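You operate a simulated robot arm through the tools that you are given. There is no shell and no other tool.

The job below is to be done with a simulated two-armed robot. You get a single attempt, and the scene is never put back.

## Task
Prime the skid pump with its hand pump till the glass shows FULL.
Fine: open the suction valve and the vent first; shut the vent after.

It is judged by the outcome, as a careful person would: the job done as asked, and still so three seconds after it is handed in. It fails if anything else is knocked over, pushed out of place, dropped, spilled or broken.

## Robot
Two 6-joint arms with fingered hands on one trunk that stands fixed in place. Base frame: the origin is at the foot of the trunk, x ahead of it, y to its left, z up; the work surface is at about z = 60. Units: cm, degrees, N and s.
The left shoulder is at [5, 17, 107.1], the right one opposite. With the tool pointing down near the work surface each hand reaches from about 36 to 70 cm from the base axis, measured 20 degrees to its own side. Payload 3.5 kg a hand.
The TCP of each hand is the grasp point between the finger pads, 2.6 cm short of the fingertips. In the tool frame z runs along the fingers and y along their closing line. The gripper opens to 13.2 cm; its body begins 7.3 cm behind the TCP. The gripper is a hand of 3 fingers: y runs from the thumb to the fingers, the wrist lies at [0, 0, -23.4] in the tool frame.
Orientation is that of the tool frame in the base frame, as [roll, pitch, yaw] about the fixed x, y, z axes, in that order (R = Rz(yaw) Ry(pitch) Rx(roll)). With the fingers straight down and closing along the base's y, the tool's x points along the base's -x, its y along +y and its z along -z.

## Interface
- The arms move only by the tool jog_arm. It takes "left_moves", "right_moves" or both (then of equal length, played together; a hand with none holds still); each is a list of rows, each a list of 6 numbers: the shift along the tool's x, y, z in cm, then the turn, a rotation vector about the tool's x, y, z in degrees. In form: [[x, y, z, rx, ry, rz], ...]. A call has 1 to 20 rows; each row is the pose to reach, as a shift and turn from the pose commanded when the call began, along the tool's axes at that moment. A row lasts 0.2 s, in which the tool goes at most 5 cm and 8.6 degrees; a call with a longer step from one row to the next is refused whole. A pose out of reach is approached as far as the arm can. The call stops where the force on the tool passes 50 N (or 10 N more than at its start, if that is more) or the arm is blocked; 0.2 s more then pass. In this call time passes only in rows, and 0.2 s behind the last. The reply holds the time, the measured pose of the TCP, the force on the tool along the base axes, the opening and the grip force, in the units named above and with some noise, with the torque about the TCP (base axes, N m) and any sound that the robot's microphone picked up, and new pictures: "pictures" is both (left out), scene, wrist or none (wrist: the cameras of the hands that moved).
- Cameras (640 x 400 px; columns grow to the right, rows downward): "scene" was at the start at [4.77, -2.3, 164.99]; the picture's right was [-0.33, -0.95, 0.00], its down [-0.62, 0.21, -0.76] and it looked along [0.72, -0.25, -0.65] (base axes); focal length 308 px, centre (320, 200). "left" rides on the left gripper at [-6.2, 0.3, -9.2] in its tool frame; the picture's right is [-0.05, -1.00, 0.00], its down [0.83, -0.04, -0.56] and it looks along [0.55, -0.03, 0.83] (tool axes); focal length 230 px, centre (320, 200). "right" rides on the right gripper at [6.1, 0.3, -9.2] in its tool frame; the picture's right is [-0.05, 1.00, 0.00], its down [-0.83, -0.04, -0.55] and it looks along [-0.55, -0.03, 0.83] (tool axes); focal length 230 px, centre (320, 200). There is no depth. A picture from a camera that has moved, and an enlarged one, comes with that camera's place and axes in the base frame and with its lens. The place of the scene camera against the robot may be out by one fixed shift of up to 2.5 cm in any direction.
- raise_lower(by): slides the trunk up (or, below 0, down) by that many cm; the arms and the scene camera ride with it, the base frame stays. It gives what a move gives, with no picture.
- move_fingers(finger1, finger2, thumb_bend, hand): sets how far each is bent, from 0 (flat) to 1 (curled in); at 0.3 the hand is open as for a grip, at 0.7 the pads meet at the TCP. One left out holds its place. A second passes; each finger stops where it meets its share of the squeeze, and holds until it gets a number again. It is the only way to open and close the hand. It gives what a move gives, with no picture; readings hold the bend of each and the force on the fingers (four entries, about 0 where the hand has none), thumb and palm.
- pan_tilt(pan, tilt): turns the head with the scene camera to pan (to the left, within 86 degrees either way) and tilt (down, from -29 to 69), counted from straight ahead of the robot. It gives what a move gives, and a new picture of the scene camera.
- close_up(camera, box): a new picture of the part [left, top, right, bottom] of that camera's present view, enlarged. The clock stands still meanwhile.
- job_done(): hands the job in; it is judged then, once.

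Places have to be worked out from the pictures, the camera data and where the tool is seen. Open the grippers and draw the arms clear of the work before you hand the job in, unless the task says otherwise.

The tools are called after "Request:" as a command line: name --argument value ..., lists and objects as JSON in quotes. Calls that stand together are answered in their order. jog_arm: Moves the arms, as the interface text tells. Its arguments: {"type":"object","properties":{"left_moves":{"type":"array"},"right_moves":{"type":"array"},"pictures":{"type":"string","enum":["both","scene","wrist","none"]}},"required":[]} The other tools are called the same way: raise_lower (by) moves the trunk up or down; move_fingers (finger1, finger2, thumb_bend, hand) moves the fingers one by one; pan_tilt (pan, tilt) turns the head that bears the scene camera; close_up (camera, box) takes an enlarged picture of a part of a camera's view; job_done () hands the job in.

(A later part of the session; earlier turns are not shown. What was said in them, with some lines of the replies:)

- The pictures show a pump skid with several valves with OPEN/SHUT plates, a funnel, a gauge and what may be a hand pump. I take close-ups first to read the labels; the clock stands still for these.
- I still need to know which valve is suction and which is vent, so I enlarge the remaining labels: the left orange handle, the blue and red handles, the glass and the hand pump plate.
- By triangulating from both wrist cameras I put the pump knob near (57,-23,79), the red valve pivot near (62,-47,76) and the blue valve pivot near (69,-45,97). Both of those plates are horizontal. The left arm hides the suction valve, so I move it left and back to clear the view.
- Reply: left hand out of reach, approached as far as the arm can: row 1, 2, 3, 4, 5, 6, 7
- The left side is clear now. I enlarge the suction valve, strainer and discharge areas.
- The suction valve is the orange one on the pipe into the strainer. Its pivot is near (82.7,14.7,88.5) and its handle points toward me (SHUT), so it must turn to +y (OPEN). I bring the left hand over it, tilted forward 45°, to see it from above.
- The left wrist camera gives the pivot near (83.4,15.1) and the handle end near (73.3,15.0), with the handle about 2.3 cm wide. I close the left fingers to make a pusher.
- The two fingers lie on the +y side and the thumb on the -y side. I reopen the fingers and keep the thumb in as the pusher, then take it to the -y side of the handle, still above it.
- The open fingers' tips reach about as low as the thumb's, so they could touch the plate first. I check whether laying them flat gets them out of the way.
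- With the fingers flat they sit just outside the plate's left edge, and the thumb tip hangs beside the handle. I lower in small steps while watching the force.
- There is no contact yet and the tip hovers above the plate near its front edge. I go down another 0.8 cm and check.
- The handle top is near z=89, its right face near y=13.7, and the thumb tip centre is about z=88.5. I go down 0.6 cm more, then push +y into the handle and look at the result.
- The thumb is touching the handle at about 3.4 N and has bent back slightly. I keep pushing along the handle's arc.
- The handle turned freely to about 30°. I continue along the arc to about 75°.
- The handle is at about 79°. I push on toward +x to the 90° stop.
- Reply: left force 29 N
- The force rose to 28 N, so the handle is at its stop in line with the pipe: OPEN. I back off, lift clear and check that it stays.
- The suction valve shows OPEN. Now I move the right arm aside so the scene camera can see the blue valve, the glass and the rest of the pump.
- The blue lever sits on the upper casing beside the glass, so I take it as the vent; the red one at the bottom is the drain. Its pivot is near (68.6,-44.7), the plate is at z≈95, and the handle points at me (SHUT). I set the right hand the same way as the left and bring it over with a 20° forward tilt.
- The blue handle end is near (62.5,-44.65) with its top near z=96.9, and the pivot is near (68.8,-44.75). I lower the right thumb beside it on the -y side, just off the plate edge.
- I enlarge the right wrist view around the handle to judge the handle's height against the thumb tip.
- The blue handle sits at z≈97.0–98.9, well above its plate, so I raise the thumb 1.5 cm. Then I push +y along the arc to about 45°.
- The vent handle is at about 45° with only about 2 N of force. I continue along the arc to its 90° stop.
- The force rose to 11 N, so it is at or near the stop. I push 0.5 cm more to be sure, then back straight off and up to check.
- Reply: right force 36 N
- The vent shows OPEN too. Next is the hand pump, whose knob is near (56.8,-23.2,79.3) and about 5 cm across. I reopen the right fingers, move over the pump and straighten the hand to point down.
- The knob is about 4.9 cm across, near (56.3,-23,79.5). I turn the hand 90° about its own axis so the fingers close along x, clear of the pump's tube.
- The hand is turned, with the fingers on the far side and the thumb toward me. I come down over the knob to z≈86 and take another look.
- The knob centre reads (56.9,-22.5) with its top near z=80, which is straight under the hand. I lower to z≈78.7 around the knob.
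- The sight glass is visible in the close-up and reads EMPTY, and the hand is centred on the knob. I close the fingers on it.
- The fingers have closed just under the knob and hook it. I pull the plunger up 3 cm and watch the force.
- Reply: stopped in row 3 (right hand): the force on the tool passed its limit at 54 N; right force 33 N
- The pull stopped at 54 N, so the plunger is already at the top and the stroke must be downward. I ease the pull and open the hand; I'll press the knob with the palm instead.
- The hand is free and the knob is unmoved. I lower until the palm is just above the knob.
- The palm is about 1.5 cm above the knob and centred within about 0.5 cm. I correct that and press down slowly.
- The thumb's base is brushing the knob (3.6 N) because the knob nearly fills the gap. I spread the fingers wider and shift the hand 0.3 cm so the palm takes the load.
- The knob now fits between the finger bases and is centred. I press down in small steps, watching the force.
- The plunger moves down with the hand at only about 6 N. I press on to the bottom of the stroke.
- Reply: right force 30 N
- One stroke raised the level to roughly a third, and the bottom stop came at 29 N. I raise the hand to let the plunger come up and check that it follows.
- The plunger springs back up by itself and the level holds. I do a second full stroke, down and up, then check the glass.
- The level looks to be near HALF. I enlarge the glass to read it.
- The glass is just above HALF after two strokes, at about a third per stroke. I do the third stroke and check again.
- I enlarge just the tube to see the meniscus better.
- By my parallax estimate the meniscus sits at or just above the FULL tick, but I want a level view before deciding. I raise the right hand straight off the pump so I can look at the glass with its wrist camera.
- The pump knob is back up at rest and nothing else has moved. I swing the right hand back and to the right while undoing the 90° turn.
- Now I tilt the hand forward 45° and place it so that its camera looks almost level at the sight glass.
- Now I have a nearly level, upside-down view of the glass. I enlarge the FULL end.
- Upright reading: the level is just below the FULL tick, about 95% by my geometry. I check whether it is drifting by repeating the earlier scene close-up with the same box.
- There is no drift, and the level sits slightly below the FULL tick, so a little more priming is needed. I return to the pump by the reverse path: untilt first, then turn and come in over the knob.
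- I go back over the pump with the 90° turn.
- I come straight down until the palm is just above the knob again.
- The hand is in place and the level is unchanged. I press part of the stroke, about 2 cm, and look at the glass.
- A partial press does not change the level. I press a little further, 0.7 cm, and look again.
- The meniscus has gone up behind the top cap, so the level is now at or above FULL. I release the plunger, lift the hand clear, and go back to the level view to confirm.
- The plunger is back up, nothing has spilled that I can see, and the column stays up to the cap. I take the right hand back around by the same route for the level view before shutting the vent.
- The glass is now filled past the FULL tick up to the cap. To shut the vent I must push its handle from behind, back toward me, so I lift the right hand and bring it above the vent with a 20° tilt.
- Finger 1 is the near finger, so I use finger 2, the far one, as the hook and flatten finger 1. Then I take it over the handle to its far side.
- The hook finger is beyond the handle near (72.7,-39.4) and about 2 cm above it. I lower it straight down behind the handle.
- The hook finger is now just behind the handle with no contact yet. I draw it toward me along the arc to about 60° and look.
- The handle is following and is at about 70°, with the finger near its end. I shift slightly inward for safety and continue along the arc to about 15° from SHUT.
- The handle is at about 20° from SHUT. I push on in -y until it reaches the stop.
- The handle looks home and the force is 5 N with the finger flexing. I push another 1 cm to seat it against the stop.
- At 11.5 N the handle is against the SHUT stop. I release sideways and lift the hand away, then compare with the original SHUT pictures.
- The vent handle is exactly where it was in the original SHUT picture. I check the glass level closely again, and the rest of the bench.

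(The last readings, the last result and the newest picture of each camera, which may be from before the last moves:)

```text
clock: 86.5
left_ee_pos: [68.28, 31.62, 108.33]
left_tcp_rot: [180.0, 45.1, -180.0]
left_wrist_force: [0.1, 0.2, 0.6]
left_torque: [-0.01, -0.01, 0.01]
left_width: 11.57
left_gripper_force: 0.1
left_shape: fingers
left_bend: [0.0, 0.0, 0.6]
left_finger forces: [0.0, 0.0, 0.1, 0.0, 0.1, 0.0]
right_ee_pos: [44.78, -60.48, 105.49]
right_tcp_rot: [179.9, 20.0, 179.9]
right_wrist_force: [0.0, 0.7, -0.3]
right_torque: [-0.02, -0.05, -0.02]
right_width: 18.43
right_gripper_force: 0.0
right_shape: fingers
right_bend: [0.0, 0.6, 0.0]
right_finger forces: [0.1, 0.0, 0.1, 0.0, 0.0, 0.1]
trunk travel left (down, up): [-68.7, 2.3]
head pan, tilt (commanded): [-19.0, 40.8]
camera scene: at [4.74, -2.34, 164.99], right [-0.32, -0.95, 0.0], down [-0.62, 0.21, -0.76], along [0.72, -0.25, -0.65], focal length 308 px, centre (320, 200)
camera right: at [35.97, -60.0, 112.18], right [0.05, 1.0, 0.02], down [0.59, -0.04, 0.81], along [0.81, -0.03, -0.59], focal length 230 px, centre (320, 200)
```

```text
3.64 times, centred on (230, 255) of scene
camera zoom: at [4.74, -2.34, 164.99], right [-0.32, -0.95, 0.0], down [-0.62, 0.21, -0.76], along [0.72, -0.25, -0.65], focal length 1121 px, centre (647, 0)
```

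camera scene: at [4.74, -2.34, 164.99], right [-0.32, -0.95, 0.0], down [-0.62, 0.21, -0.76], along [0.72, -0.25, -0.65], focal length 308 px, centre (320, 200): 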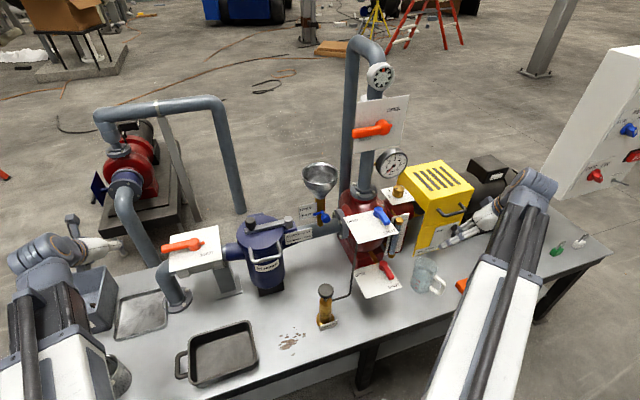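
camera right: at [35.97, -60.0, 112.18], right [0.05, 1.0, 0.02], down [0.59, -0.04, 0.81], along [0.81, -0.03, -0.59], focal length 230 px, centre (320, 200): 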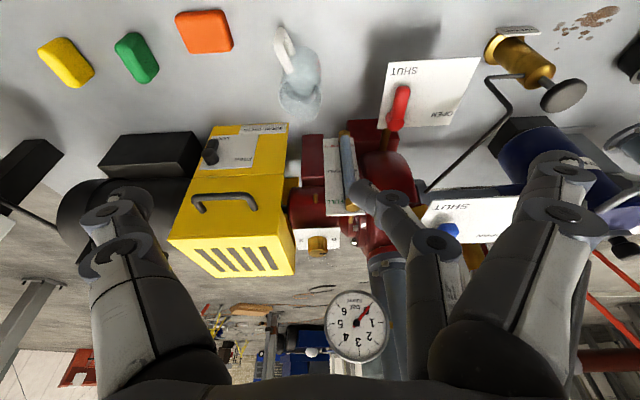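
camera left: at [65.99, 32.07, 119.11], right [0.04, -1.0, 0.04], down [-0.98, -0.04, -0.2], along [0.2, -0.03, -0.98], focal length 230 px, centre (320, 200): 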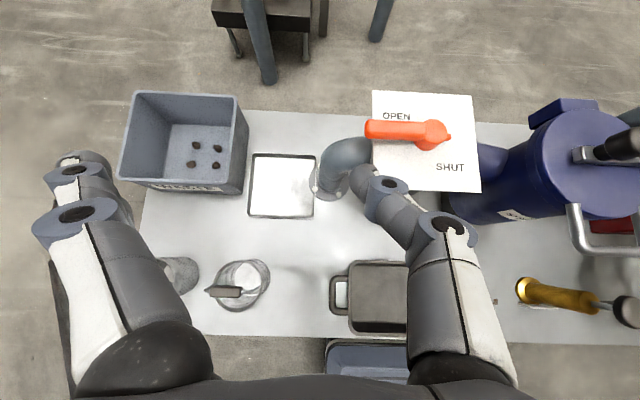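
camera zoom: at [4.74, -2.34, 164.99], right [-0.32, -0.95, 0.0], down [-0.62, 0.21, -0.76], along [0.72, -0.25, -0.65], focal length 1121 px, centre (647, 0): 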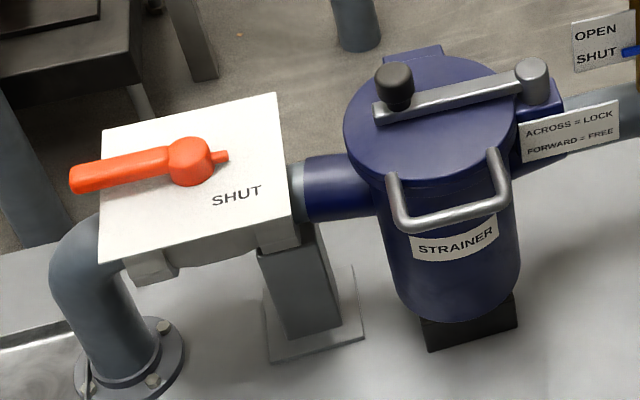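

All is as it should be: glass FULL, suction OPEN, vent SHUT, drain and discharge untouched. I open both hands and draw both arms back clear of the work.

Request:
move_fingers --hand "right" --finger1 0.3 --finger2 0.3 --thumb_bend 0.3

Request:
move_fingers --hand "left" --finger1 0.3 --finger2 0.3 --thumb_bend 0.3

Request:
jog_arm --left_moves '[[2, 0, -2.5, 0, 0, 0], [4, 0, -5, 0, 0, 0], [6, 0, -7.5, 0, 0, 0], [8, 0, -10, 0, 0, 0], [10, 0, -12.5, 0, 0, 0]]' --right_moves '[[1, 0, -0.5, 0, 0, 0], [2, 0, -1, 0, 0, 0], [3, 0, -1.5, 0, 0, 0], [4, 0, -2, 0, 0, 0], [5, 0, -2.5, 0, 0, 0]]' --pictures "both"

Request:
close_up --camera "scene" --box '[385, 208, 425, 262]'

```text
clock: 87.5
left_ee_pos: [68.24, 31.69, 108.32]
left_tcp_rot: [180.0, 45.0, 180.0]
left_wrist_force: [0.5, -1.0, -0.5]
left_torque: [0.0, -0.03, 0.03]
left_width: 11.58
left_gripper_force: 0.1
left_shape: fingers
left_bend: [0.0, 0.0, 0.6]
left_finger forces: [0.0, 0.0, 0.0, 0.0, 0.1, 0.0]
right_ee_pos: [44.94, -60.47, 105.44]
right_tcp_rot: [179.9, 20.0, 179.9]
right_wrist_force: [-0.5, 0.0, -1.5]
right_torque: [0.01, 0.01, -0.02]
right_width: 13.5
right_gripper_force: 0.0
right_shape: fingers
right_bend: [0.3, 0.3, 0.3]
right_finger forces: [0.0, 0.0, 0.0, 0.0, 0.0, 0.1]
trunk travel left (down, up): [-68.7, 2.3]
head pan, tilt (commanded): [-19.0, 40.8]
```

```text
clock: 88.5
left_ee_pos: [68.3, 31.74, 108.28]
left_tcp_rot: [-180.0, 45.0, 180.0]
left_wrist_force: [0.0, -0.4, -0.7]
left_torque: [0.01, 0.0, 0.02]
left_width: 13.47
left_gripper_force: 0.0
left_shape: fingers
left_bend: [0.3, 0.3, 0.3]
left_finger forces: [0.0, 0.0, 0.1, 0.0, 0.0, 0.1]
right_ee_pos: [44.96, -60.41, 105.67]
right_tcp_rot: [179.9, 20.1, 180.0]
right_wrist_force: [-0.1, -0.5, 0.5]
right_torque: [0.02, 0.0, 0.0]
right_width: 13.52
right_gripper_force: 0.1
right_shape: fingers
right_bend: [0.3, 0.3, 0.3]
right_finger forces: [0.0, 0.1, 0.0, 0.0, 0.1, 0.0]
trunk travel left (down, up): [-68.7, 2.3]
head pan, tilt (commanded): [-19.0, 40.8]
```

```text
clock: 89.7
left_ee_pos: [59.14, 34.86, 111.67]
left_tcp_rot: [179.9, 45.0, 179.8]
left_wrist_force: [0.3, -0.6, -0.3]
left_torque: [0.02, 0.01, 0.01]
left_width: 13.48
left_gripper_force: 0.0
left_shape: fingers
left_bend: [0.3, 0.3, 0.3]
left_finger forces: [0.1, 0.0, 0.0, 0.1, 0.0, 0.0]
left hand out of reach, approached as far as the arm can: row 3, 4, 5
right_ee_pos: [39.38, -60.26, 106.44]
right_tcp_rot: [179.9, 20.0, 179.9]
right_wrist_force: [0.2, 0.0, -1.0]
right_torque: [-0.01, 0.03, 0.0]
right_width: 13.53
right_gripper_force: 0.1
right_shape: fingers
right_bend: [0.3, 0.3, 0.3]
right_finger forces: [0.1, 0.0, 0.0, 0.0, 0.1, 0.1]
trunk travel left (down, up): [-68.7, 2.3]
head pan, tilt (commanded): [-19.0, 40.8]
camera scene: at [4.74, -2.27, 164.99], right [-0.33, -0.95, 0.0], down [-0.62, 0.21, -0.76], along [0.72, -0.25, -0.65], focal length 308 px, centre (320, 200)
camera right: at [30.41, -59.84, 112.95], right [0.05, 1.0, 0.02], down [0.59, -0.04, 0.81], along [0.81, -0.03, -0.59], focal length 230 px, centre (320, 200)
camera left: at [56.8, 35.32, 122.39], right [0.04, -1.0, 0.04], down [-0.98, -0.04, -0.19], along [0.2, -0.03, -0.98], focal length 230 px, centre (320, 200)
```

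scene: 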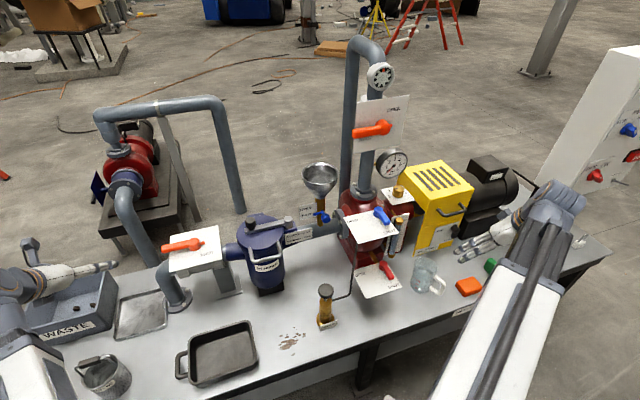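
right: 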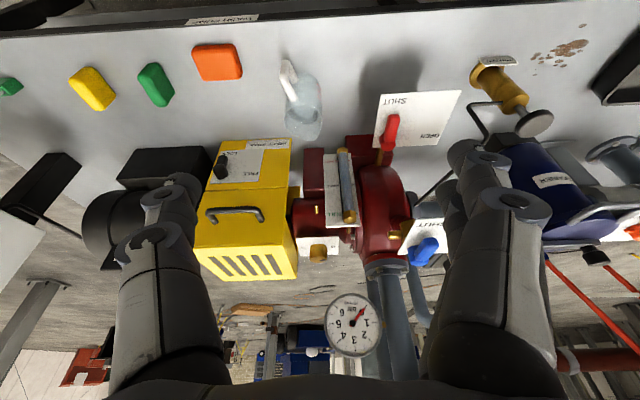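
left: 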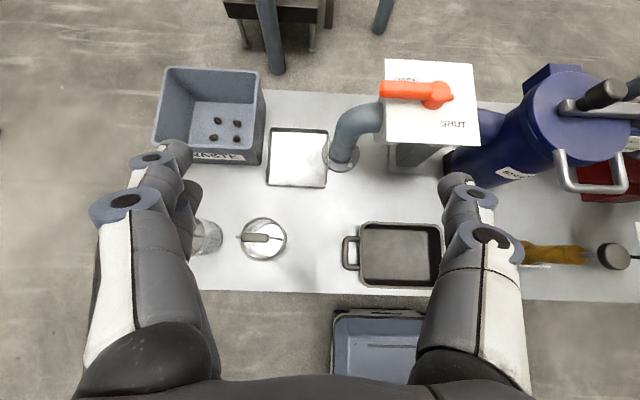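

```text
7.41 times, centred on (405, 235) of scene
camera zoom: at [4.74, -2.27, 164.99], right [-0.33, -0.95, 0.0], down [-0.62, 0.21, -0.76], along [0.72, -0.25, -0.65], focal length 2284 px, centre (-310, -59)
```

zoom: 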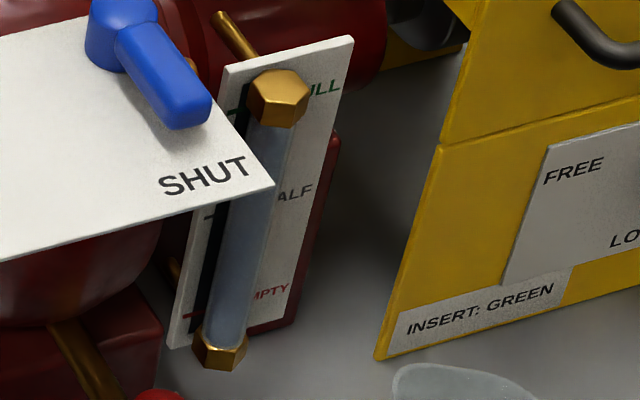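

Both hands are open and clear. The glass still stands at FULL, the vent is SHUT, the suction is OPEN, and nothing else has moved. I hand the job in.

Request:
job_done

```text
The job is handed in.
```

The pump is primed: the sight glass filled past the FULL mark, up to the cap. It was still there a few seconds before I handed the job in.

- **Suction valve:** opened first, turned to its stop, and left open.
- **Vent:** opened before pumping and shut afterwards. Its handle is back exactly where it was in the first pictures. The handles have no name labels. I took the blue lever on the upper casing as the vent and the red one at the bottom as the drain.
- **Hand pump:** four strokes. The third left the level just under the mark; the fourth took it past.

The drain and discharge valves were not touched, and I saw nothing spilled or moved. Both hands are open and clear of the work.
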